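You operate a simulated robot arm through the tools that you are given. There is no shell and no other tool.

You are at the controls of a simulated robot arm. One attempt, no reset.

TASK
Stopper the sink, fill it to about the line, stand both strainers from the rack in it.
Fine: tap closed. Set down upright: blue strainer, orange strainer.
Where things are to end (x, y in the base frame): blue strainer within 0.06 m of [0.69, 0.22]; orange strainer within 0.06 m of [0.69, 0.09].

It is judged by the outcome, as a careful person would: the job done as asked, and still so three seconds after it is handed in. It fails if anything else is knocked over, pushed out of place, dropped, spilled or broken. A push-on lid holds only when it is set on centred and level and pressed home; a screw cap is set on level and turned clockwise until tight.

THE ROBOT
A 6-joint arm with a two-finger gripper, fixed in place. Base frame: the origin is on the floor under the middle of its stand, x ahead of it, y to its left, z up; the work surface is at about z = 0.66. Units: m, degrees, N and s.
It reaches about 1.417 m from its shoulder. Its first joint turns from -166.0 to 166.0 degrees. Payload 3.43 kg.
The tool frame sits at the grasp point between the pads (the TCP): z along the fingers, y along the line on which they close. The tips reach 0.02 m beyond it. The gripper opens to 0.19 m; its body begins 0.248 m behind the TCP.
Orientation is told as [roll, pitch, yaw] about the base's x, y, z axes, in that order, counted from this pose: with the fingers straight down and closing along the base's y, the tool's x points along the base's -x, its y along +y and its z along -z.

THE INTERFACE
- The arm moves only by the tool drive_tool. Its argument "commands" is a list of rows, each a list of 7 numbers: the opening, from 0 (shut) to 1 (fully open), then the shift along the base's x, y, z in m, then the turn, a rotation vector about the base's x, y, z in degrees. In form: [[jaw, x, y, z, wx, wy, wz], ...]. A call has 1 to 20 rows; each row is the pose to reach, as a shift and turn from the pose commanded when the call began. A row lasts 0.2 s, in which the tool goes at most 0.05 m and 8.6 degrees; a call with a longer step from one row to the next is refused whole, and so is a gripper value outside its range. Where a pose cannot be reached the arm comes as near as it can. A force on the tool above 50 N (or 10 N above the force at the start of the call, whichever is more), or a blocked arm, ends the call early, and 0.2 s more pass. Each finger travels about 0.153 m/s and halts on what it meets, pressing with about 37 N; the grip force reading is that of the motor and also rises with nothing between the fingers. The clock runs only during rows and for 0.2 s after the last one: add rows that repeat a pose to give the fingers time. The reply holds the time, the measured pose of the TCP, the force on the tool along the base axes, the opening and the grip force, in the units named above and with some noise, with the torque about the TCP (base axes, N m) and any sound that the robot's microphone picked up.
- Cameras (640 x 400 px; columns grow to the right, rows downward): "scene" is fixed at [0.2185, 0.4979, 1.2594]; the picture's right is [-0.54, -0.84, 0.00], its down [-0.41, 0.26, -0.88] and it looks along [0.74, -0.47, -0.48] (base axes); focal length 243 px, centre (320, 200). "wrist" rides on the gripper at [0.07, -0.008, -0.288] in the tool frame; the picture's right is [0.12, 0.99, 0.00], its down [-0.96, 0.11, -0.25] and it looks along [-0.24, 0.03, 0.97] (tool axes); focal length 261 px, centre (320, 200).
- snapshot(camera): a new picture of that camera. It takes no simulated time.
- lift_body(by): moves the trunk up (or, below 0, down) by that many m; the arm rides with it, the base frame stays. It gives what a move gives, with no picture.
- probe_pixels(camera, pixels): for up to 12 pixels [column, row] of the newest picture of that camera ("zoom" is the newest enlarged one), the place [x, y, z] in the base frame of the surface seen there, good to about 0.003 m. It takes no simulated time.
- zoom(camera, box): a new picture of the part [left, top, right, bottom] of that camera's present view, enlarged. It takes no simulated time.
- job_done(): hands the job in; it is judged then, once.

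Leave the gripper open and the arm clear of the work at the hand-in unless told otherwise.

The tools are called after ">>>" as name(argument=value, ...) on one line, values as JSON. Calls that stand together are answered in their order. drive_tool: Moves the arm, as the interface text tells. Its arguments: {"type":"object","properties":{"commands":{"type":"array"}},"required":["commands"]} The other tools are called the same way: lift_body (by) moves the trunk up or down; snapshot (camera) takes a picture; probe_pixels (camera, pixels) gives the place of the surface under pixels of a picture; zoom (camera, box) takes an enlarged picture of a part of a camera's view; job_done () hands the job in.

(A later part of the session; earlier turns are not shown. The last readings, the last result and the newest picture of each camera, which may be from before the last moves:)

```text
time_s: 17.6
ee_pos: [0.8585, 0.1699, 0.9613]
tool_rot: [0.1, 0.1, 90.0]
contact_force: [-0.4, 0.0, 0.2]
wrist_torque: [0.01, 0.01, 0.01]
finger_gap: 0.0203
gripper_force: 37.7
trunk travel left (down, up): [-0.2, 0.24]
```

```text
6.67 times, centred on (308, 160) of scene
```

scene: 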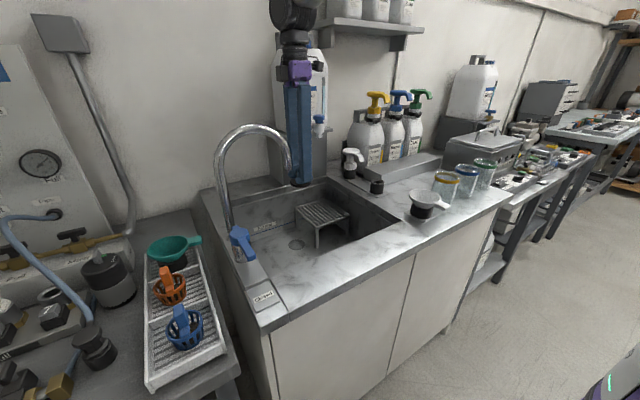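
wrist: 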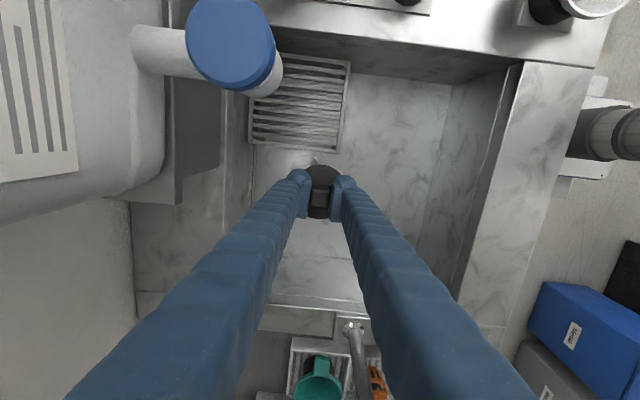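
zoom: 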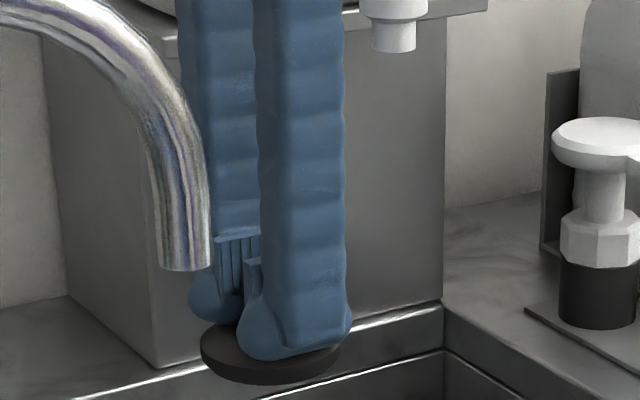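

A camera module sticks out about 7–9 cm on the −y side of the gripper. On the way down it would pass close to the carboy's spigot at (0.895, 0.07). I'll probe these to decide whether to turn the gripper the other way round (yaw −90).

>>> zoom(camera="scene", box=[240, 0, 368, 80])

>>> probe_pixels(camera="zoom", pixels=[[365, 320], [400, 310], [415, 335], [395, 355], [375, 60], [345, 140], [300, 120], [180, 130], [160, 60], [400, 20], [300, 15], [340, 180]])

>>> probe_pixels(camera="wrist", pixels=[[200, 20], [235, 40], [265, 60], [235, 82], [272, 78], [262, 95], [170, 50], [150, 120], [205, 150], [320, 175], [345, 335], [305, 160]])

```text
5.00 times, centred on (304, 40) of scene
```

zoom: 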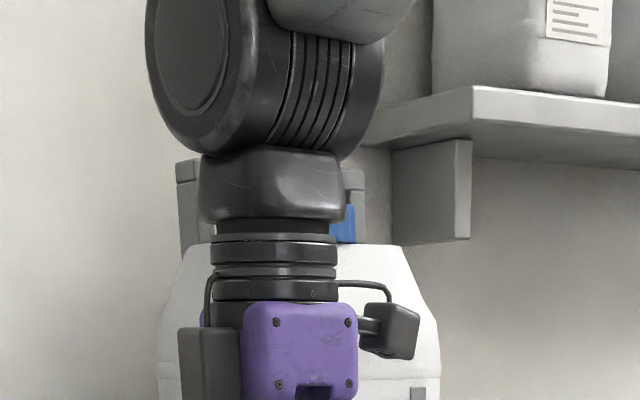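

```text
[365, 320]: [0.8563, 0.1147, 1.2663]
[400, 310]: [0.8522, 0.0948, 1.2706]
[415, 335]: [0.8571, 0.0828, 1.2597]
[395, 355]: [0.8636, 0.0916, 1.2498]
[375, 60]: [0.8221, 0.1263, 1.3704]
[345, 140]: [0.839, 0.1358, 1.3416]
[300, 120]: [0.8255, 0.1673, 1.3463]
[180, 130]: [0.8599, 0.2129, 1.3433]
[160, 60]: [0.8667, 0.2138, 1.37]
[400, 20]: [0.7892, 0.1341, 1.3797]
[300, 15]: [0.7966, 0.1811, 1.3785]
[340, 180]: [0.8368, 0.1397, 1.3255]
```

```text
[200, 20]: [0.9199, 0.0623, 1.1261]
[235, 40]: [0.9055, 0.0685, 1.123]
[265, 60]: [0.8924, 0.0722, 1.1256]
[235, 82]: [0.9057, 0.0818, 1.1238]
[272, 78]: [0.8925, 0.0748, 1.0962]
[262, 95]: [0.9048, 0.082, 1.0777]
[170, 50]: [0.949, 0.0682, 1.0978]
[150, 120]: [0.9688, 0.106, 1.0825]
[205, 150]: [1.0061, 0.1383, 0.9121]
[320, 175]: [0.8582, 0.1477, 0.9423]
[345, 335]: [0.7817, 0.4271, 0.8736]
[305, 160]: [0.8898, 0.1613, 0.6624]
```

The spigot cap reaches y≈0.083 and the camera box would come to about y≈0.093, which is only 1 cm apart. Turning to yaw −90 puts the camera on the open +y side, so I'll rotate −180° here in two steps while holding the stopper.

>>> drive_tool(commands=[[0, 0, 0, 0, 0, 0, -6], [0, 0, 0, 0, 0, 0, -14], [0, 0, 0, 0, 0, 0, -22], [0, 0, 0, 0, 0, 0, -30], [0, 0, 0, 0, 0, 0, -38], [0, 0, 0, 0, 0, 0, -46], [0, 0, 0, 0, 0, 0, -54], [0, 0, 0, 0, 0, 0, -62], [0, 0, 0, 0, 0, 0, -70], [0, 0, 0, 0, 0, 0, -78], [0, 0, 0, 0, 0, 0, -85], [0, 0, 0, 0, 0, 0, -90]])

>>> drive_tool(commands=[[0, 0, 0, 0, 0, 0, -6], [0, 0, 0, 0, 0, 0, -14], [0, 0, 0, 0, 0, 0, -22], [0, 0, 0, 0, 0, 0, -30], [0, 0, 0, 0, 0, 0, -38], [0, 0, 0, 0, 0, 0, -46], [0, 0, 0, 0, 0, 0, -54], [0, 0, 0, 0, 0, 0, -62], [0, 0, 0, 0, 0, 0, -70], [0, 0, 0, 0, 0, 0, -78], [0, 0, 0, 0, 0, 0, -85], [0, 0, 0, 0, 0, 0, -90]])

>>> snapshot(camera="wrist")

>>> snapshot(camera="scene")

```text
time_s: 20.2
ee_pos: [0.8569, 0.1683, 0.9616]
tool_rot: [0.0, 0.1, -0.2]
contact_force: [-0.2, -0.1, -0.7]
wrist_torque: [0.01, -0.02, -0.02]
finger_gap: 0.0203
gripper_force: 36.6
trunk travel left (down, up): [-0.2, 0.24]
```

```text
time_s: 22.8
ee_pos: [0.8558, 0.1689, 0.9605]
tool_rot: [-0.1, 0.1, -90.2]
contact_force: [-0.1, -1.0, -0.8]
wrist_torque: [0.0, 0.01, 0.03]
finger_gap: 0.0205
gripper_force: 37.1
trunk travel left (down, up): [-0.2, 0.24]
```

```text
taken
```

wrist: 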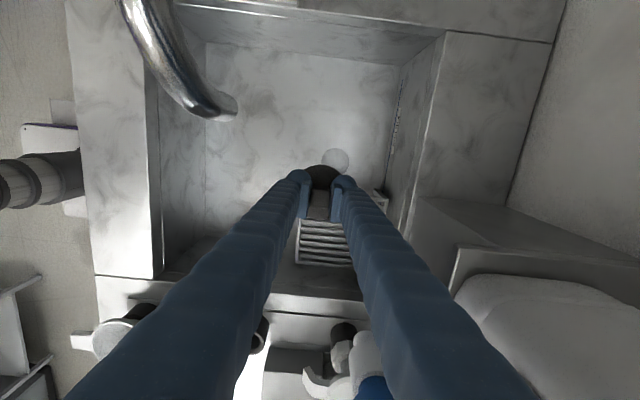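

```text
taken
```

scene: 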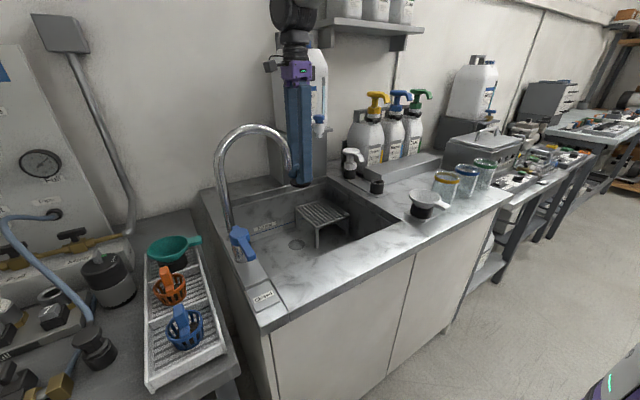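

The camera is now on the free side. The drain shows at (335,158) behind the stopper at (320,180). I'll zoom in to measure both.

>>> zoom(camera="wrist", box=[280, 140, 376, 200])

```text
6.67 times, centred on (328, 170) of wrist
```

zoom: 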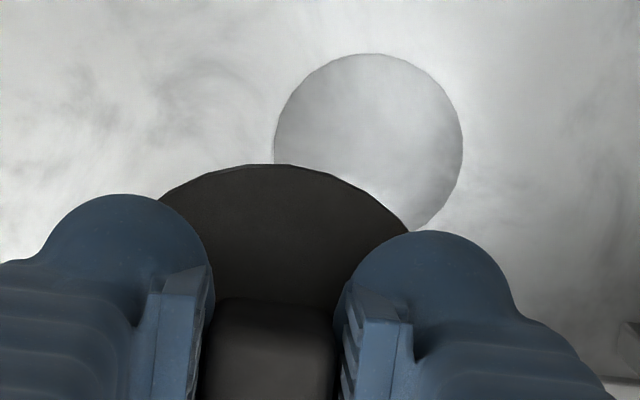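

>>> probe_pixels(camera="zoom", pixels=[[277, 150], [460, 150], [368, 56], [300, 95], [436, 95], [435, 205], [275, 170], [180, 190], [400, 222], [228, 175], [330, 175], [270, 320]])

```text
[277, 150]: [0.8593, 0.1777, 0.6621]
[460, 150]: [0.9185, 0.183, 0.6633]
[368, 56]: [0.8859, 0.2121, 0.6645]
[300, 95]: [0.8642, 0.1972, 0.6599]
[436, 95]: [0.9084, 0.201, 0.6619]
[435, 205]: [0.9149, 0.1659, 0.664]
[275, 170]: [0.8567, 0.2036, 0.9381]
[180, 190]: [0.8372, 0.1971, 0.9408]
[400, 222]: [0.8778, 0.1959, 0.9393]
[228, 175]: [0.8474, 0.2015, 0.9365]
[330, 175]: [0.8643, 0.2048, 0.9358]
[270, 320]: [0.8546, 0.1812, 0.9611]
```

Drain centre is ≈(0.887, 0.181) and the held disc's centre ≈(0.857, 0.171). I need to shift +0.030 in x and +0.010 in y. Then I'll descend to about 3 cm above the floor and look again.

>>> drive_tool(commands=[[0, 0.01, 0.003, 0, 0, 0, 0], [0, 0.022, 0.007, 0, 0, 0, 0], [0, 0.03, 0.01, -0.005, 0, 0, 0], [0, 0.03, 0.01, -0.025, 0, 0, 0], [0, 0.03, 0.01, -0.05, 0, 0, 0], [0, 0.03, 0.01, -0.075, 0, 0, 0], [0, 0.03, 0.01, -0.1, 0, 0, 0], [0, 0.03, 0.01, -0.125, 0, 0, 0], [0, 0.03, 0.01, -0.15, 0, 0, 0], [0, 0.03, 0.01, -0.175, 0, 0, 0], [0, 0.03, 0.01, -0.2, 0, 0, 0], [0, 0.03, 0.01, -0.22, 0, 0, 0], [0, 0.03, 0.01, -0.232, 0, 0, 0], [0, 0.03, 0.01, -0.235, 0, 0, 0]])

>>> zoom(camera="wrist", box=[280, 140, 376, 200])

>>> snapshot(camera="scene")

>>> snapshot(camera="wrist")

```text
time_s: 25.8
ee_pos: [0.8879, 0.1796, 0.7266]
tool_rot: [0.0, 0.0, -90.1]
contact_force: [0.4, -0.4, -1.3]
wrist_torque: [-0.01, 0.01, 0.0]
finger_gap: 0.0206
gripper_force: 36.8
trunk travel left (down, up): [-0.2, 0.24]
```

```text
6.67 times, centred on (328, 170) of wrist
```

zoom: 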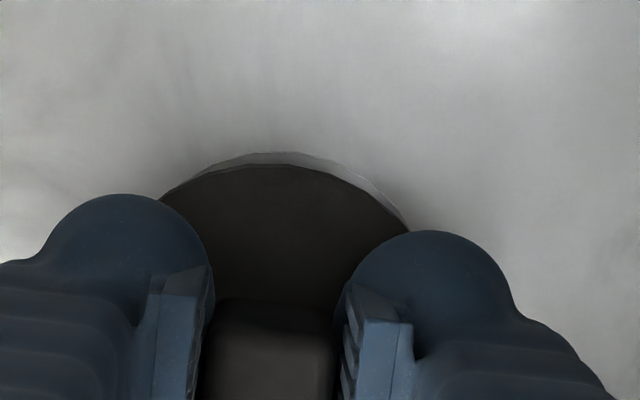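

```text
taken
```

scene: 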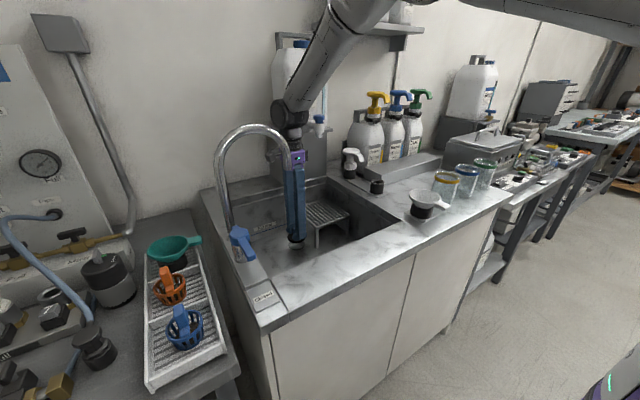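

```text
taken
```

wrist: 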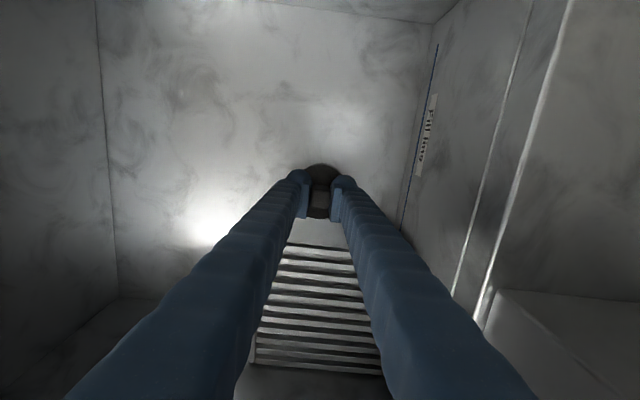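

The drain's far arc shows just beyond the disc. I'll probe both arcs.

>>> zoom(camera="wrist", box=[292, 154, 356, 194])

```text
10.00 times, centred on (324, 174) of wrist
```

zoom: 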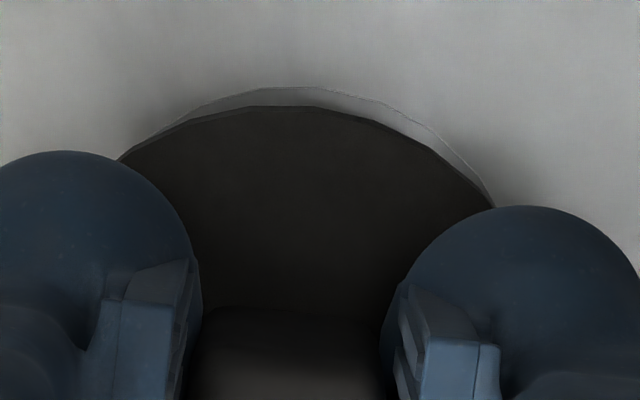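

>>> probe_pixels(camera="zoom", pixels=[[210, 104], [260, 94], [310, 91], [370, 102], [420, 128], [460, 160], [150, 145], [200, 122], [275, 111], [340, 113], [400, 134], [470, 185]])

```text
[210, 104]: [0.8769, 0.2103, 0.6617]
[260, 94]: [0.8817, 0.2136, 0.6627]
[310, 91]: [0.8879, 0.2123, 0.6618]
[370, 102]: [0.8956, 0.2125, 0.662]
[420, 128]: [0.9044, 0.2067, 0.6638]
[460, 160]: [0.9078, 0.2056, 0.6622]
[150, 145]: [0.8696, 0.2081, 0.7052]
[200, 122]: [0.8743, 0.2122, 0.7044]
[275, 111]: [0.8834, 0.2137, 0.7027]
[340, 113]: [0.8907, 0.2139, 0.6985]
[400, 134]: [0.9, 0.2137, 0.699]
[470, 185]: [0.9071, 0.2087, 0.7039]
```

The disc (0.888, 0.181) is within 1–2 mm of the drain (0.8885, 0.1825). I'll nudge +1 mm in y and lower gently onto the floor.

>>> drive_tool(commands=[[0, 0, 0.0012, -0.01, 0, 0, 0], [0, 0, 0.0012, -0.02, 0, 0, 0], [0, 0, 0.0012, -0.026, 0, 0, 0], [0, 0, 0.0012, -0.03, 0, 0, 0], [0, 0, 0.0012, -0.032, 0, 0, 0], [0, 0, 0.0012, -0.034, 0, 0, 0], [0, 0, 0.0012, -0.034, 0, 0, 0]])

>>> zoom(camera="wrist", box=[292, 154, 356, 194])

>>> zoom(camera="scene", box=[264, 210, 344, 260])

```text
time_s: 27.4
ee_pos: [0.8873, 0.1805, 0.6926]
tool_rot: [-0.1, 0.0, -90.2]
contact_force: [0.3, -0.3, -0.4]
wrist_torque: [0.01, 0.01, 0.01]
finger_gap: 0.0205
gripper_force: 37.1
trunk travel left (down, up): [-0.2, 0.24]
```

```text
10.00 times, centred on (324, 174) of wrist
```

zoom: 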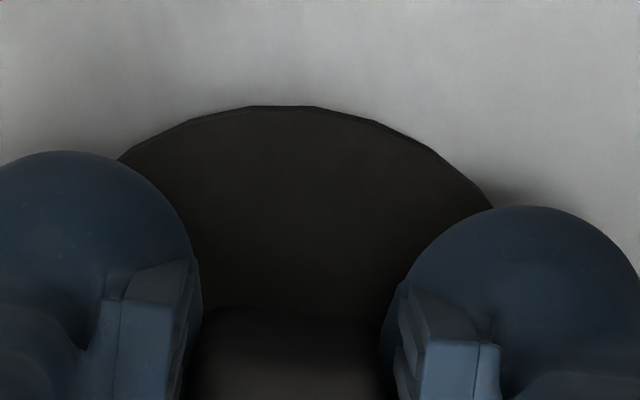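

```text
8.00 times, centred on (304, 235) of scene
```

zoom: 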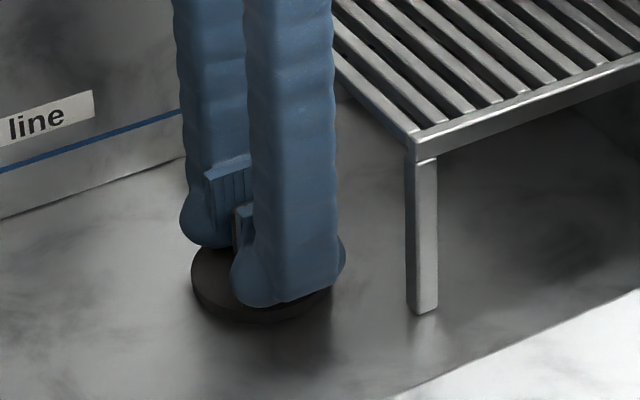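

No floor contact yet. I'll keep lowering in 1–2 mm steps until force shows.

>>> drive_tool(commands=[[0, 0, 0, -0.001, 0, 0, 0], [0, 0, 0, -0.002, 0, 0, 0], [0, 0, 0, -0.003, 0, 0, 0], [0, 0, 0, -0.003, 0, 0, 0]])

```text
time_s: 28.4
ee_pos: [0.8871, 0.1804, 0.6925]
tool_rot: [0.1, 0.2, -90.0]
contact_force: [-2.5, 3.2, 28.8]
wrist_torque: [0.1, -0.08, 0.02]
finger_gap: 0.0205
gripper_force: 37.0
trunk travel left (down, up): [-0.2, 0.24]
```

The disc is seated with about 29 N. I'll ease off, open the fingers a little, and rise straight up.

>>> drive_tool(commands=[[0, 0, 0, 0.002, 0, 0, 0], [0.15, 0, 0, 0.002, 0, 0, 0], [0.22, 0, 0, 0.002, 0, 0, 0], [0.25, 0, 0, 0.002, 0, 0, 0], [0.25, 0, 0, 0.012, 0, 0, 0], [0.25, 0, 0, 0.035, 0, 0, 0], [0.25, 0, 0, 0.07, 0, 0, 0], [0.25, 0, 0, 0.11, 0, 0, 0], [0.25, 0, 0, 0.15, 0, 0, 0]])

>>> snapshot(camera="wrist")

>>> zoom(camera="wrist", box=[280, 140, 376, 200])

```text
time_s: 30.4
ee_pos: [0.8853, 0.181, 0.8406]
tool_rot: [0.0, 0.0, -90.0]
contact_force: [-0.6, -0.4, -0.8]
wrist_torque: [-0.01, -0.03, 0.02]
finger_gap: 0.0475
gripper_force: 0.1
trunk travel left (down, up): [-0.2, 0.24]
```

```text
taken
```

wrist: 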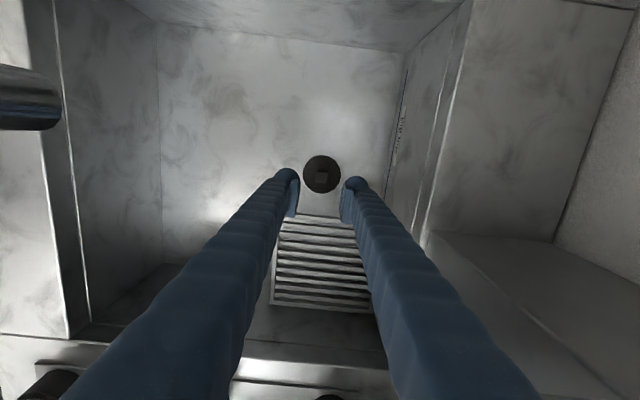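

```text
6.67 times, centred on (328, 170) of wrist
```

zoom: 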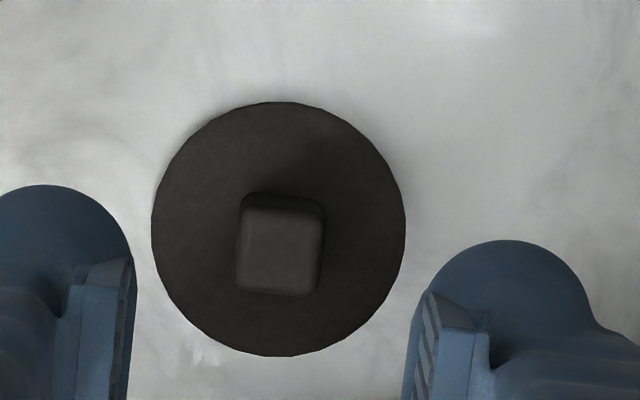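

The stopper stands free and no drain edge is visible. I'll probe its edges for centring and level.

>>> probe_pixels(camera="zoom", pixels=[[156, 230], [402, 230], [280, 106], [280, 352], [190, 150], [365, 150], [195, 310], [370, 310], [280, 250], [280, 170], [340, 60], [280, 375]])

>>> zoom(camera="scene", box=[264, 210, 344, 260])

```text
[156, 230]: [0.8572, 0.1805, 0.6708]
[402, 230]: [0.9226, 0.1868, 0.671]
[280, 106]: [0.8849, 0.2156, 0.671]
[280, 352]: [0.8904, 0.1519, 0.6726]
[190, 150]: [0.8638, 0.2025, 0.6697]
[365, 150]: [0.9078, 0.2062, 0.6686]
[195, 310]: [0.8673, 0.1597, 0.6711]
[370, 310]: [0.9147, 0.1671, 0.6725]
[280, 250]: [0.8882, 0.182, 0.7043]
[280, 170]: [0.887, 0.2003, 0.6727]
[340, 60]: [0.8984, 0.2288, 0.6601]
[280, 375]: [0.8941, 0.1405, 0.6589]
```

```text
8.00 times, centred on (304, 235) of scene
```

zoom: 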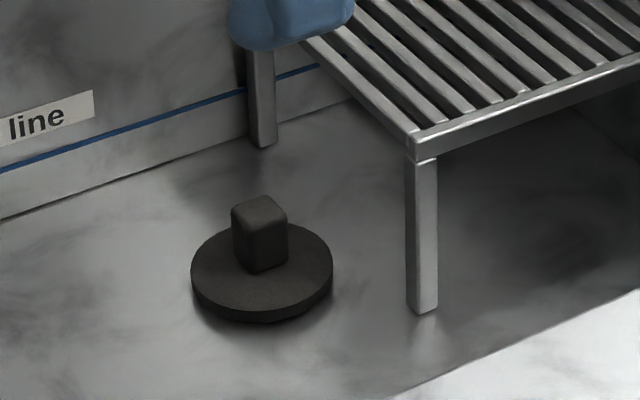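

The stopper is level and centred within ~2 mm of the drain. Next is the tap. I'll go up, then back in −x below the spout's y, then rise and turn to yaw 0 on the way to the lever at (0.60, 0.42).

>>> drive_tool(commands=[[0.25, 0, 0, 0.04, 0, 0, 0], [0.25, -0.005, -0.003, 0.08, 0, 0, 0], [0.25, -0.03, -0.01, 0.115, 0, 0, 0], [0.25, -0.07, -0.02, 0.12, 0, 0, 0], [0.25, -0.11, -0.032, 0.12, 0, 0, 0], [0.25, -0.15, -0.045, 0.12, 0, 0, 0], [0.25, -0.19, -0.055, 0.12, 0, 0, 0], [0.25, -0.23, -0.06, 0.12, 0, 0, 0], [0.25, -0.265, -0.06, 0.135, 0, 0, 0], [0.25, -0.285, -0.055, 0.165, 0, 0, 0], [0.25, -0.285, -0.05, 0.19, 0, 0, 0]])

>>> drive_tool(commands=[[0.25, 0, 0.01, 0, 0, 0, 8], [0.25, 0, 0.035, 0, 0, 0, 16], [0.25, 0, 0.065, 0, 0, 0, 24], [0.25, 0, 0.095, 0, 0, 0, 32], [0.25, 0, 0.125, 0, 0, 0, 40], [0.25, 0, 0.155, 0, 0, 0, 48], [0.25, 0, 0.185, 0, 0, 0, 56], [0.25, 0, 0.215, 0, 0, 0, 64], [0.3, 0, 0.245, 0, 0, 0, 72], [0.35, 0, 0.27, 0, 0, 0, 80], [0.4, 0, 0.285, 0, 0, 0, 88], [0.4, 0, 0.287, 0, 0, 0, 90]])

>>> snapshot(camera="wrist")

>>> snapshot(camera="scene")

```text
time_s: 32.8
ee_pos: [0.5999, 0.129, 1.0318]
tool_rot: [0.0, 0.0, -90.2]
contact_force: [-0.3, 1.2, 0.4]
wrist_torque: [0.0, 0.0, 0.01]
finger_gap: 0.0475
gripper_force: 0.0
trunk travel left (down, up): [-0.2, 0.24]
```

```text
time_s: 35.4
ee_pos: [0.6011, 0.417, 1.0295]
tool_rot: [-0.1, 0.0, -0.2]
contact_force: [0.1, 0.4, -0.7]
wrist_torque: [-0.06, 0.02, -0.02]
finger_gap: 0.076
gripper_force: 0.0
trunk travel left (down, up): [-0.2, 0.24]
```

```text
taken
```

wrist: 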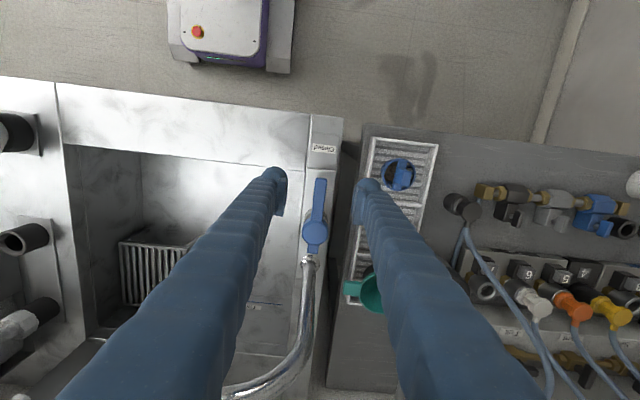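

```text
taken
```

scene: 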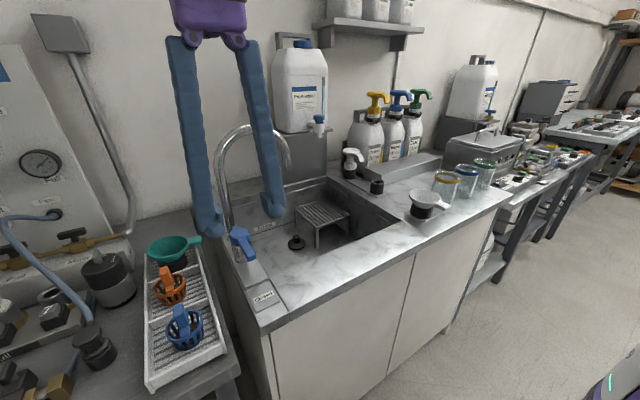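

The gripper is over the lever, and the stopper sits over the drain in the scene view. I'll zoom in on the lever to get its exact line.

>>> zoom(camera="wrist", box=[270, 165, 366, 255])

>>> zoom(camera="wrist", box=[284, 165, 348, 205])

```text
4.44 times, centred on (318, 210) of wrist
```

zoom: 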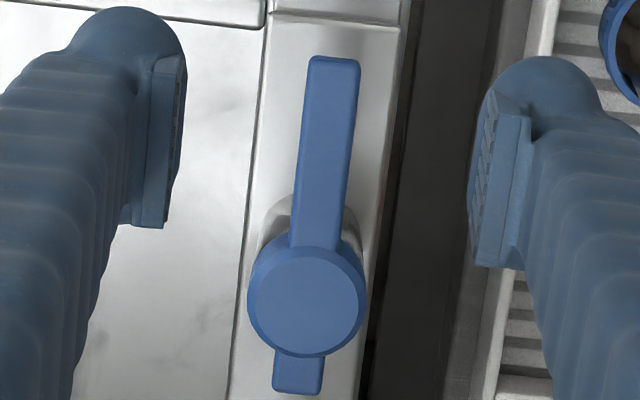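

```text
10.00 times, centred on (316, 185) of wrist
```

zoom: 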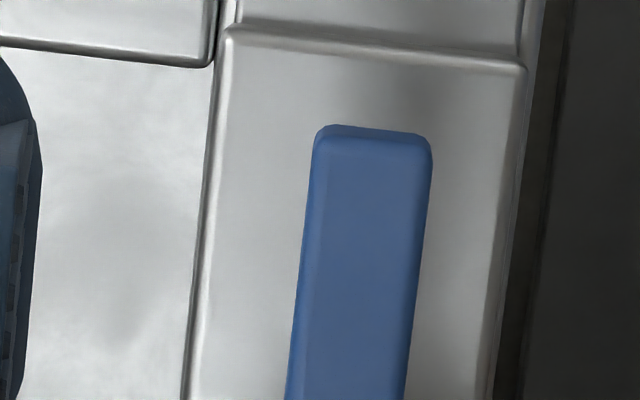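

>>> probe_pixels(camera="zoom", pixels=[[320, 150], [425, 155], [370, 132], [305, 280], [412, 280], [296, 380], [400, 380], [360, 250], [260, 250], [370, 170]])

>>> zoom(camera="scene", box=[208, 215, 288, 265])

```text
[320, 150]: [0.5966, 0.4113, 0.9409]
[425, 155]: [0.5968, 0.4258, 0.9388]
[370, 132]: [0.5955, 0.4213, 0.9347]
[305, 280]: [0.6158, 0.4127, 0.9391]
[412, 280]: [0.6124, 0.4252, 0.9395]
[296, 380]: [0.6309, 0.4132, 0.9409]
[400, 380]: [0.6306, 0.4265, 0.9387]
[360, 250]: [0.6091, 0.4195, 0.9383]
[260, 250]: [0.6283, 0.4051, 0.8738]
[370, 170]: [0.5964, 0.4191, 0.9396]
```

```text
8.00 times, centred on (248, 240) of scene
```

zoom: 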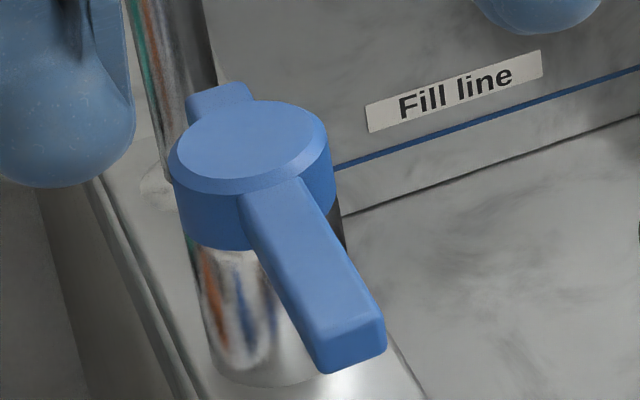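

The lever blade runs along y = 0.419 from x 0.594, about 15 mm wide, with its top at z 0.9395. I'll get the pivot cap centre precisely for the turning arc.

>>> zoom(camera="wrist", box=[284, 205, 348, 255])

```text
8.00 times, centred on (316, 230) of wrist
```

zoom: 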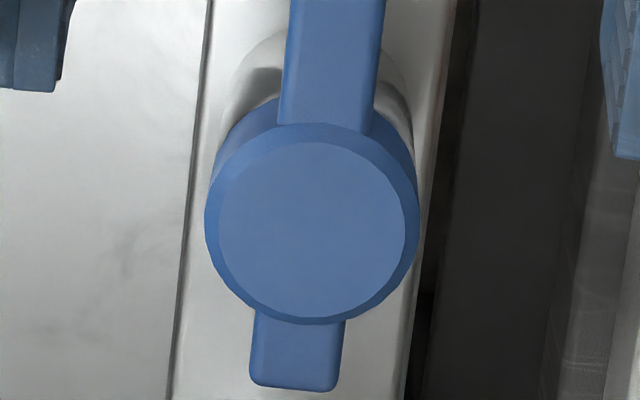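

>>> probe_pixels(camera="zoom", pixels=[[222, 230], [402, 230], [312, 146], [312, 314], [312, 230], [345, 60], [295, 360]])

```text
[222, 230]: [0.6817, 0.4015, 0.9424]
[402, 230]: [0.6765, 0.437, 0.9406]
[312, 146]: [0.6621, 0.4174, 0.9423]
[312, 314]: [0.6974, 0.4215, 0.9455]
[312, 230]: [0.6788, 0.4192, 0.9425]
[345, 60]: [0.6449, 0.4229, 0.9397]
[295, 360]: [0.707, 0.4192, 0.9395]
```

The pivot is at (0.6795, 0.4193). I'll lower around the blade at x≈0.607 (radius 0.0725) with TCP z≈0.931 and close on it.

>>> drive_tool(commands=[[0.4, 0.003, 0.001, -0.03, 0, 0, 0], [0.4, 0.006, 0.002, -0.06, 0, 0, 0], [0.4, 0.006, 0.002, -0.085, 0, 0, 0], [0.35, 0.006, 0.002, -0.0985, 0, 0, 0], [0.25, 0.006, 0.002, -0.0985, 0, 0, 0], [0.12, 0.006, 0.002, -0.0985, 0, 0, 0], [0.0, 0.006, 0.002, -0.0985, 0, 0, 0], [0.0, 0.006, 0.002, -0.0985, 0, 0, 0]])

>>> zoom(camera="scene", box=[192, 190, 320, 270])

```text
time_s: 37.2
ee_pos: [0.6081, 0.419, 0.9319]
tool_rot: [-0.1, 0.2, -0.1]
contact_force: [-0.1, -8.3, -1.4]
wrist_torque: [-0.11, -0.1, -0.22]
finger_gap: 0.0166
gripper_force: 44.6
trunk travel left (down, up): [-0.2, 0.24]
```

```text
5.00 times, centred on (256, 230) of scene
```

zoom: 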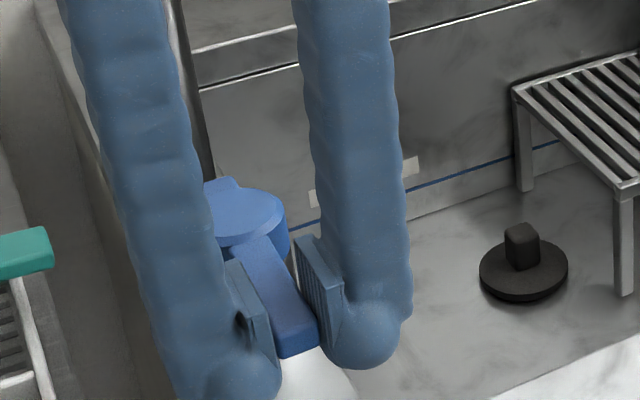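

The lever is gripped (gap 0.0166). A small side force of −8 N in y hints that the stop is on the +y side. I'll try turning a few degrees toward the basin (−y) and read the force.

>>> drive_tool(commands=[[0, 0.0001, -0.0038, 0, 0, 0, 3], [0, 0.0004, -0.0076, 0, 0, 0, 6], [0, 0.0009, -0.0113, 0, 0, 0, 9]])

>>> snapshot(camera="scene")

```text
time_s: 38.0
ee_pos: [0.6078, 0.4089, 0.9324]
tool_rot: [0.0, 0.0, 9.0]
contact_force: [-1.3, -5.3, 8.9]
wrist_torque: [0.01, 0.1, -0.37]
finger_gap: 0.017
gripper_force: 44.7
trunk travel left (down, up): [-0.2, 0.24]
```

```text
taken
```

scene: 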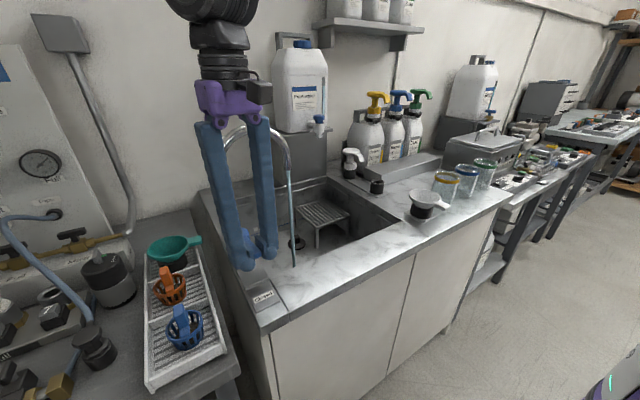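

Water runs from the spout, so −y is the opening direction and the stream lands in the basin. I'll open to about 30° and wait a few seconds to see the fill rate.

>>> drive_tool(commands=[[0, 0.0019, -0.0086, 0, 0, 0, 7], [0, 0.0049, -0.017, 0, 0, 0, 14], [0, 0.0088, -0.0249, 0, 0, 0, 21], [0, 0.0088, -0.0249, 0, 0, 0, 21], [0, 0.0088, -0.0249, 0, 0, 0, 21], [0, 0.0088, -0.0249, 0, 0, 0, 21], [0, 0.0088, -0.0249, 0, 0, 0, 21], [0, 0.0088, -0.0249, 0, 0, 0, 21]])

>>> snapshot(camera="scene")

>>> zoom(camera="scene", box=[240, 180, 368, 270])

```text
time_s: 39.8
ee_pos: [0.618, 0.3829, 0.9307]
tool_rot: [0.0, -0.1, 29.9]
contact_force: [2.0, -2.3, 23.6]
wrist_torque: [-0.01, -0.11, -0.21]
finger_gap: 0.0169
gripper_force: 45.1
trunk travel left (down, up): [-0.2, 0.24]
```

```text
taken
```

scene: 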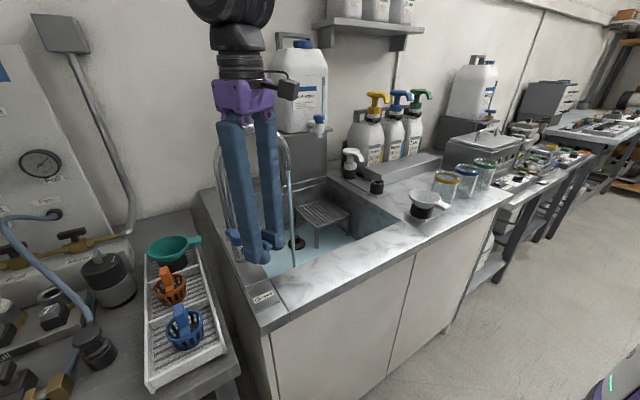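

```text
4.44 times, centred on (304, 225) of scene
```

zoom: 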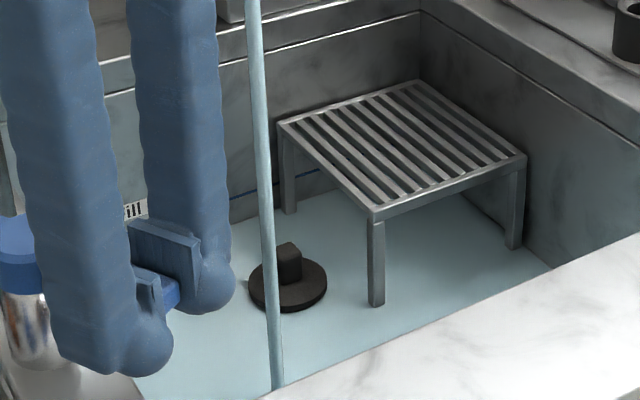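

The basin is filling. I'll probe the water surface height.

>>> probe_pixels(camera="zoom", pixels=[[330, 340], [430, 250], [220, 340], [360, 230], [340, 300], [460, 230], [288, 250], [300, 285]])

```text
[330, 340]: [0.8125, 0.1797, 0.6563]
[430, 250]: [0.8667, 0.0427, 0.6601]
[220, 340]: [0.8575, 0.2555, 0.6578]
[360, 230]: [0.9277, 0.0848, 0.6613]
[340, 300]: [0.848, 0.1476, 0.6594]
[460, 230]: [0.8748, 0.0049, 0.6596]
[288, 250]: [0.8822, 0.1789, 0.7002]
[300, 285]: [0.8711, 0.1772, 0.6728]
```

The level is still very thin and the stopper disc is clear of the water. I'll raise 2 mm to ease the vertical load on the lever, then wait 2 s more.

>>> drive_tool(commands=[[0, 0, 0, 0.002, 0, 0, 0], [0, 0, 0, 0.002, 0, 0, 0], [0, 0, 0, 0.002, 0, 0, 0], [0, 0, 0, 0.002, 0, 0, 0], [0, 0, 0, 0.002, 0, 0, 0], [0, 0, 0, 0.002, 0, 0, 0], [0, 0, 0, 0.002, 0, 0, 0], [0, 0, 0, 0.002, 0, 0, 0], [0, 0, 0, 0.002, 0, 0, 0], [0, 0, 0, 0.002, 0, 0, 0]])

>>> zoom(camera="scene", box=[240, 180, 368, 270])

```text
time_s: 42.0
ee_pos: [0.6166, 0.3823, 0.9319]
tool_rot: [0.1, 0.2, 29.9]
contact_force: [-6.1, -4.5, -18.9]
wrist_torque: [-0.04, 0.04, -0.12]
finger_gap: 0.0167
gripper_force: 45.1
trunk travel left (down, up): [-0.2, 0.24]
```

```text
4.44 times, centred on (304, 225) of scene
```

zoom: 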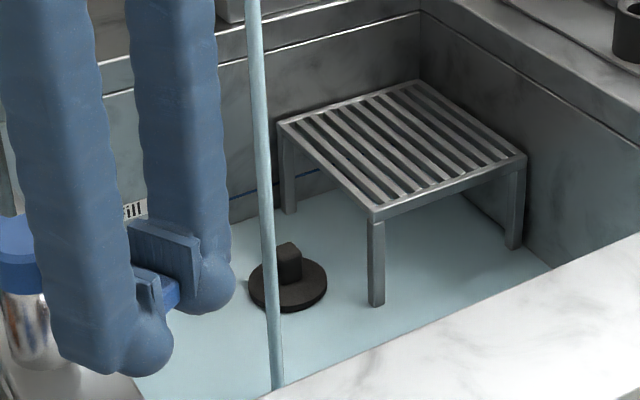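

The force flipped sign, so I'll settle 1 mm lower. The level is rising slowly, so I'll wait 4 s more and compare against the stopper.

>>> drive_tool(commands=[[0, 0, 0, -0.001, 0, 0, 0], [0, 0, 0, -0.001, 0, 0, 0], [0, 0, 0, -0.001, 0, 0, 0], [0, 0, 0, -0.001, 0, 0, 0], [0, 0, 0, -0.001, 0, 0, 0], [0, 0, 0, -0.001, 0, 0, 0], [0, 0, 0, -0.001, 0, 0, 0], [0, 0, 0, -0.001, 0, 0, 0], [0, 0, 0, -0.001, 0, 0, 0], [0, 0, 0, -0.001, 0, 0, 0], [0, 0, 0, -0.001, 0, 0, 0], [0, 0, 0, -0.001, 0, 0, 0], [0, 0, 0, -0.001, 0, 0, 0], [0, 0, 0, -0.001, 0, 0, 0], [0, 0, 0, -0.001, 0, 0, 0], [0, 0, 0, -0.001, 0, 0, 0], [0, 0, 0, -0.001, 0, 0, 0], [0, 0, 0, -0.001, 0, 0, 0], [0, 0, 0, -0.001, 0, 0, 0], [0, 0, 0, -0.001, 0, 0, 0]])

>>> zoom(camera="scene", box=[240, 180, 368, 270])

>>> zoom(camera="scene", box=[280, 205, 344, 255])

```text
time_s: 46.2
ee_pos: [0.6166, 0.382, 0.9331]
tool_rot: [-0.1, 0.1, 29.9]
contact_force: [-13.8, -9.9, -16.3]
wrist_torque: [-0.05, 0.08, -0.11]
finger_gap: 0.0168
gripper_force: 45.6
trunk travel left (down, up): [-0.2, 0.24]
```

```text
4.44 times, centred on (304, 225) of scene
```

zoom: 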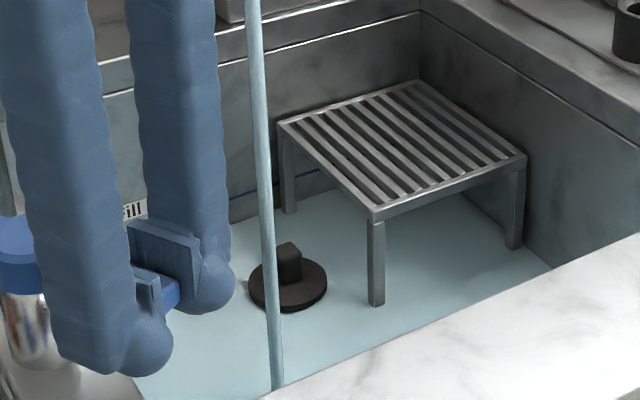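

```text
8.00 times, centred on (312, 230) of scene
```

zoom: 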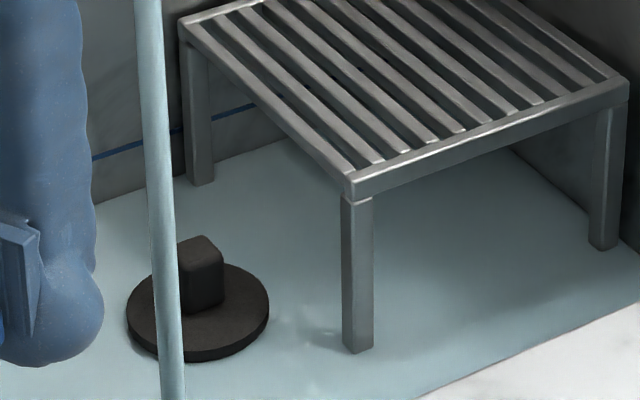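

Only a thin layer so far. I'll open further to about 58° for a faster fill, with tiny offsets to relieve the side load.

>>> drive_tool(commands=[[0, 0.0043, -0.0079, -0.0007, 0, 0, 7], [0, 0.01, -0.0146, -0.0007, 0, 0, 14], [0, 0.0166, -0.0206, -0.0007, 0, 0, 21], [0, 0.0238, -0.0257, -0.0007, 0, 0, 28], [0, 0.0238, -0.0257, -0.0007, 0, 0, 28], [0, 0.0238, -0.0257, -0.0007, 0, 0, 28], [0, 0.0238, -0.0257, -0.0007, 0, 0, 28], [0, 0.0238, -0.0257, -0.0007, 0, 0, 28], [0, 0.0238, -0.0257, -0.0007, 0, 0, 28], [0, 0.0238, -0.0257, -0.0007, 0, 0, 28], [0, 0.0238, -0.0257, -0.0007, 0, 0, 28], [0, 0.0238, -0.0257, -0.0007, 0, 0, 28]])

>>> zoom(camera="scene", box=[240, 180, 368, 270])

>>> zoom(camera="scene", box=[280, 205, 344, 255])

```text
time_s: 48.8
ee_pos: [0.641, 0.3585, 0.9329]
tool_rot: [0.0, 0.0, 57.9]
contact_force: [-0.6, -2.1, -10.5]
wrist_torque: [-0.01, 0.02, -0.1]
finger_gap: 0.0167
gripper_force: 45.2
trunk travel left (down, up): [-0.2, 0.24]
```

```text
4.44 times, centred on (304, 225) of scene
```

zoom: 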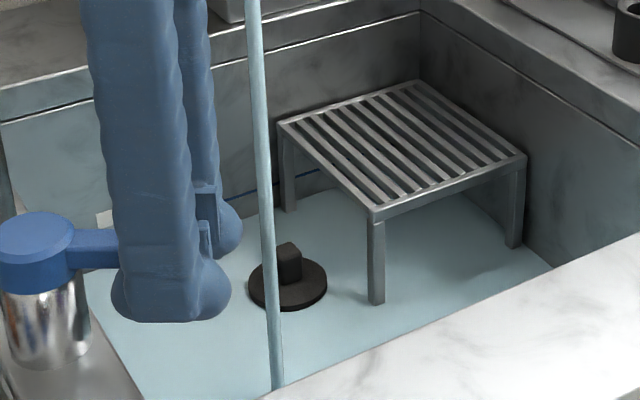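

```text
8.00 times, centred on (312, 230) of scene
```

zoom: 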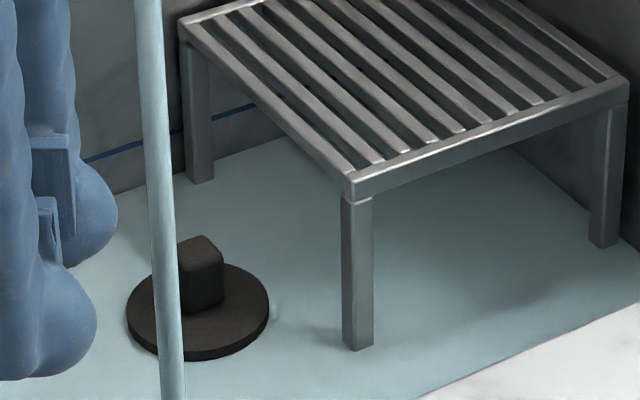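

The force is low. The level is only a couple of millimetres so far, so I'll hold open 4 s and measure again.

>>> drive_tool(commands=[[0, 0, 0, 0, 0, 0, 0], [0, 0, 0, 0, 0, 0, 0], [0, 0, 0, 0, 0, 0, 0], [0, 0, 0, 0, 0, 0, 0], [0, 0, 0, 0, 0, 0, 0], [0, 0, 0, 0, 0, 0, 0], [0, 0, 0, 0, 0, 0, 0], [0, 0, 0, 0, 0, 0, 0], [0, 0, 0, 0, 0, 0, 0], [0, 0, 0, 0, 0, 0, 0], [0, 0, 0, 0, 0, 0, 0], [0, 0, 0, 0, 0, 0, 0], [0, 0, 0, 0, 0, 0, 0], [0, 0, 0, 0, 0, 0, 0], [0, 0, 0, 0, 0, 0, 0], [0, 0, 0, 0, 0, 0, 0], [0, 0, 0, 0, 0, 0, 0], [0, 0, 0, 0, 0, 0, 0], [0, 0, 0, 0, 0, 0, 0], [0, 0, 0, 0, 0, 0, 0]])

>>> zoom(camera="scene", box=[272, 205, 352, 255])

```text
time_s: 53.0
ee_pos: [0.6416, 0.3572, 0.9307]
tool_rot: [0.1, -0.1, 57.8]
contact_force: [4.1, 2.0, -3.9]
wrist_torque: [0.01, -0.05, -0.14]
finger_gap: 0.0167
gripper_force: 45.5
trunk travel left (down, up): [-0.2, 0.24]
```

```text
8.00 times, centred on (312, 230) of scene
```

zoom: 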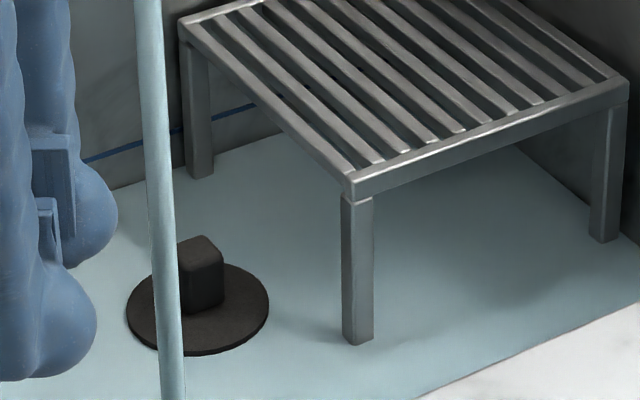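

The front leg's waterline moved from 349 to 343 in the zoom, about 0.8 mm/s, and the level is roughly 5 mm. About 22 mm remain, so I'll keep waiting in 4 s steps.

>>> drive_tool(commands=[[0, 0, 0, 0, 0, 0, 0], [0, 0, 0, 0, 0, 0, 0], [0, 0, 0, 0, 0, 0, 0], [0, 0, 0, 0, 0, 0, 0], [0, 0, 0, 0, 0, 0, 0], [0, 0, 0, 0, 0, 0, 0], [0, 0, 0, 0, 0, 0, 0], [0, 0, 0, 0, 0, 0, 0], [0, 0, 0, 0, 0, 0, 0], [0, 0, 0, 0, 0, 0, 0], [0, 0, 0, 0, 0, 0, 0], [0, 0, 0, 0, 0, 0, 0], [0, 0, 0, 0, 0, 0, 0], [0, 0, 0, 0, 0, 0, 0], [0, 0, 0, 0, 0, 0, 0], [0, 0, 0, 0, 0, 0, 0], [0, 0, 0, 0, 0, 0, 0], [0, 0, 0, 0, 0, 0, 0], [0, 0, 0, 0, 0, 0, 0], [0, 0, 0, 0, 0, 0, 0]])

>>> drive_tool(commands=[[0, 0, 0, 0, 0, 0, 0], [0, 0, 0, 0, 0, 0, 0], [0, 0, 0, 0, 0, 0, 0], [0, 0, 0, 0, 0, 0, 0], [0, 0, 0, 0, 0, 0, 0], [0, 0, 0, 0, 0, 0, 0], [0, 0, 0, 0, 0, 0, 0], [0, 0, 0, 0, 0, 0, 0], [0, 0, 0, 0, 0, 0, 0], [0, 0, 0, 0, 0, 0, 0], [0, 0, 0, 0, 0, 0, 0], [0, 0, 0, 0, 0, 0, 0], [0, 0, 0, 0, 0, 0, 0], [0, 0, 0, 0, 0, 0, 0], [0, 0, 0, 0, 0, 0, 0], [0, 0, 0, 0, 0, 0, 0], [0, 0, 0, 0, 0, 0, 0], [0, 0, 0, 0, 0, 0, 0], [0, 0, 0, 0, 0, 0, 0], [0, 0, 0, 0, 0, 0, 0]])

>>> zoom(camera="scene", box=[272, 205, 352, 255])

>>> snapshot(camera="scene")

```text
time_s: 57.2
ee_pos: [0.6416, 0.3571, 0.9304]
tool_rot: [0.1, 0.1, 57.9]
contact_force: [4.2, 1.8, -7.5]
wrist_torque: [0.02, -0.03, -0.13]
finger_gap: 0.0166
gripper_force: 45.4
trunk travel left (down, up): [-0.2, 0.24]
```

```text
time_s: 61.4
ee_pos: [0.64, 0.3572, 0.9321]
tool_rot: [0.1, 0.2, 57.9]
contact_force: [1.9, -1.4, -11.9]
wrist_torque: [0.06, -0.02, -0.1]
finger_gap: 0.0166
gripper_force: 44.9
trunk travel left (down, up): [-0.2, 0.24]
```

```text
8.00 times, centred on (312, 230) of scene
```

zoom: 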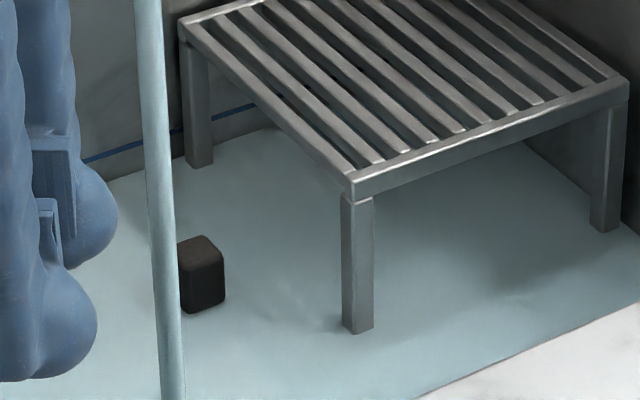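

```text
taken
```

scene: 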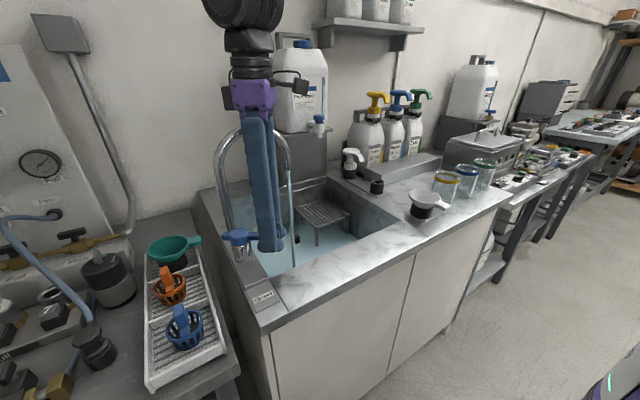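

The disc is now under water, with only the knob above. I'll probe the surface height and the blue line.

>>> zoom(camera="scene", box=[272, 205, 352, 255])

>>> probe_pixels(camera="zoom", pixels=[[280, 280], [450, 230], [250, 200], [450, 330], [120, 300], [125, 147], [230, 112], [205, 310], [355, 325], [200, 155], [120, 172]])

```text
8.00 times, centred on (312, 230) of scene
```

zoom: 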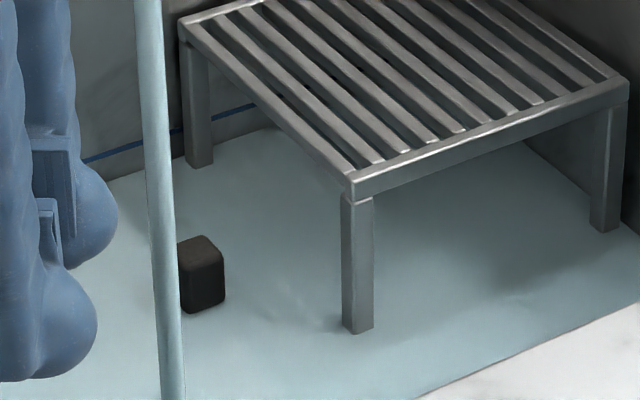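

```text
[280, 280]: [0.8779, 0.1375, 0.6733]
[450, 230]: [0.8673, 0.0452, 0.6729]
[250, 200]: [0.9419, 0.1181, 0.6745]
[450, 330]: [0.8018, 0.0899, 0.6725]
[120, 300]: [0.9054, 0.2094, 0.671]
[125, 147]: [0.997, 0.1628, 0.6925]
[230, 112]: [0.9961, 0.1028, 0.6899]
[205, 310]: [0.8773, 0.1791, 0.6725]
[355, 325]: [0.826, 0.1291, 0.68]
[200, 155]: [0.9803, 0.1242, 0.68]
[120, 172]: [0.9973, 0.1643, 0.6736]
```

The surface is at z≈0.673 and the line at ≈0.690, rising ~0.86 mm/s. I'll wait about 12.6 s more in three calls, then measure.

>>> drive_tool(commands=[[0, 0, 0, 0, 0, 0, 0], [0, 0, 0, 0, 0, 0, 0], [0, 0, 0, 0, 0, 0, 0], [0, 0, 0, 0, 0, 0, 0], [0, 0, 0, 0, 0, 0, 0], [0, 0, 0, 0, 0, 0, 0], [0, 0, 0, 0, 0, 0, 0], [0, 0, 0, 0, 0, 0, 0], [0, 0, 0, 0, 0, 0, 0], [0, 0, 0, 0, 0, 0, 0], [0, 0, 0, 0, 0, 0, 0], [0, 0, 0, 0, 0, 0, 0], [0, 0, 0, 0, 0, 0, 0], [0, 0, 0, 0, 0, 0, 0], [0, 0, 0, 0, 0, 0, 0], [0, 0, 0, 0, 0, 0, 0], [0, 0, 0, 0, 0, 0, 0], [0, 0, 0, 0, 0, 0, 0], [0, 0, 0, 0, 0, 0, 0], [0, 0, 0, 0, 0, 0, 0]])

>>> drive_tool(commands=[[0, 0, 0, 0, 0, 0, 0], [0, 0, 0, 0, 0, 0, 0], [0, 0, 0, 0, 0, 0, 0], [0, 0, 0, 0, 0, 0, 0], [0, 0, 0, 0, 0, 0, 0], [0, 0, 0, 0, 0, 0, 0], [0, 0, 0, 0, 0, 0, 0], [0, 0, 0, 0, 0, 0, 0], [0, 0, 0, 0, 0, 0, 0], [0, 0, 0, 0, 0, 0, 0], [0, 0, 0, 0, 0, 0, 0], [0, 0, 0, 0, 0, 0, 0], [0, 0, 0, 0, 0, 0, 0], [0, 0, 0, 0, 0, 0, 0], [0, 0, 0, 0, 0, 0, 0], [0, 0, 0, 0, 0, 0, 0], [0, 0, 0, 0, 0, 0, 0], [0, 0, 0, 0, 0, 0, 0], [0, 0, 0, 0, 0, 0, 0], [0, 0, 0, 0, 0, 0, 0]])

>>> drive_tool(commands=[[0, 0, 0, 0, 0, 0, 0], [0, 0, 0, 0, 0, 0, 0], [0, 0, 0, 0, 0, 0, 0], [0, 0, 0, 0, 0, 0, 0], [0, 0, 0, 0, 0, 0, 0], [0, 0, 0, 0, 0, 0, 0], [0, 0, 0, 0, 0, 0, 0], [0, 0, 0, 0, 0, 0, 0], [0, 0, 0, 0, 0, 0, 0], [0, 0, 0, 0, 0, 0, 0], [0, 0, 0, 0, 0, 0, 0], [0, 0, 0, 0, 0, 0, 0], [0, 0, 0, 0, 0, 0, 0], [0, 0, 0, 0, 0, 0, 0], [0, 0, 0, 0, 0, 0, 0], [0, 0, 0, 0, 0, 0, 0], [0, 0, 0, 0, 0, 0, 0], [0, 0, 0, 0, 0, 0, 0], [0, 0, 0, 0, 0, 0, 0], [0, 0, 0, 0, 0, 0, 0]])

>>> zoom(camera="scene", box=[272, 205, 352, 255])

>>> probe_pixels(camera="zoom", pixels=[[280, 280], [450, 230], [250, 200], [450, 330], [120, 300], [125, 147], [230, 112], [120, 172], [500, 260], [400, 300]])

```text
time_s: 65.6
ee_pos: [0.6417, 0.3581, 0.9301]
tool_rot: [0.1, 0.1, 58.0]
contact_force: [0.6, -1.7, -17.1]
wrist_torque: [0.01, 0.02, -0.08]
finger_gap: 0.0167
gripper_force: 45.0
trunk travel left (down, up): [-0.2, 0.24]
```

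```text
time_s: 69.8
ee_pos: [0.6413, 0.3563, 0.9316]
tool_rot: [0.0, 0.0, 58.0]
contact_force: [0.0, -2.1, -18.6]
wrist_torque: [-0.06, 0.03, -0.07]
finger_gap: 0.0163
gripper_force: 44.9
trunk travel left (down, up): [-0.2, 0.24]
```

```text
time_s: 74.0
ee_pos: [0.6411, 0.3574, 0.9309]
tool_rot: [0.1, 0.0, 57.9]
contact_force: [-1.2, -2.5, -20.7]
wrist_torque: [0.01, -0.02, -0.03]
finger_gap: 0.0165
gripper_force: 45.5
trunk travel left (down, up): [-0.2, 0.24]
```

```text
8.00 times, centred on (312, 230) of scene
```

zoom: 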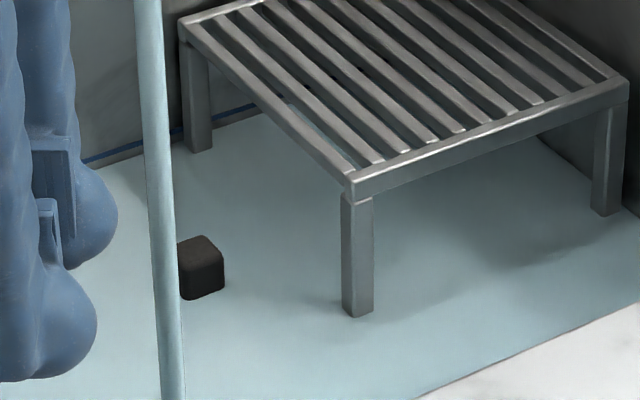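

```text
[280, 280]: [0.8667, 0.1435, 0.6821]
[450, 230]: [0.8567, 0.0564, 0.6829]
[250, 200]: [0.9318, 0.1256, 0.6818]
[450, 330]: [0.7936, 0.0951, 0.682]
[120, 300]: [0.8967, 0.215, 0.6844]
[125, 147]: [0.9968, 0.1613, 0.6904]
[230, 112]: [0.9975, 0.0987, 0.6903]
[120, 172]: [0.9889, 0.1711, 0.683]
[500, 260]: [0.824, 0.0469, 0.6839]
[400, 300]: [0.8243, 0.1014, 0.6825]
```

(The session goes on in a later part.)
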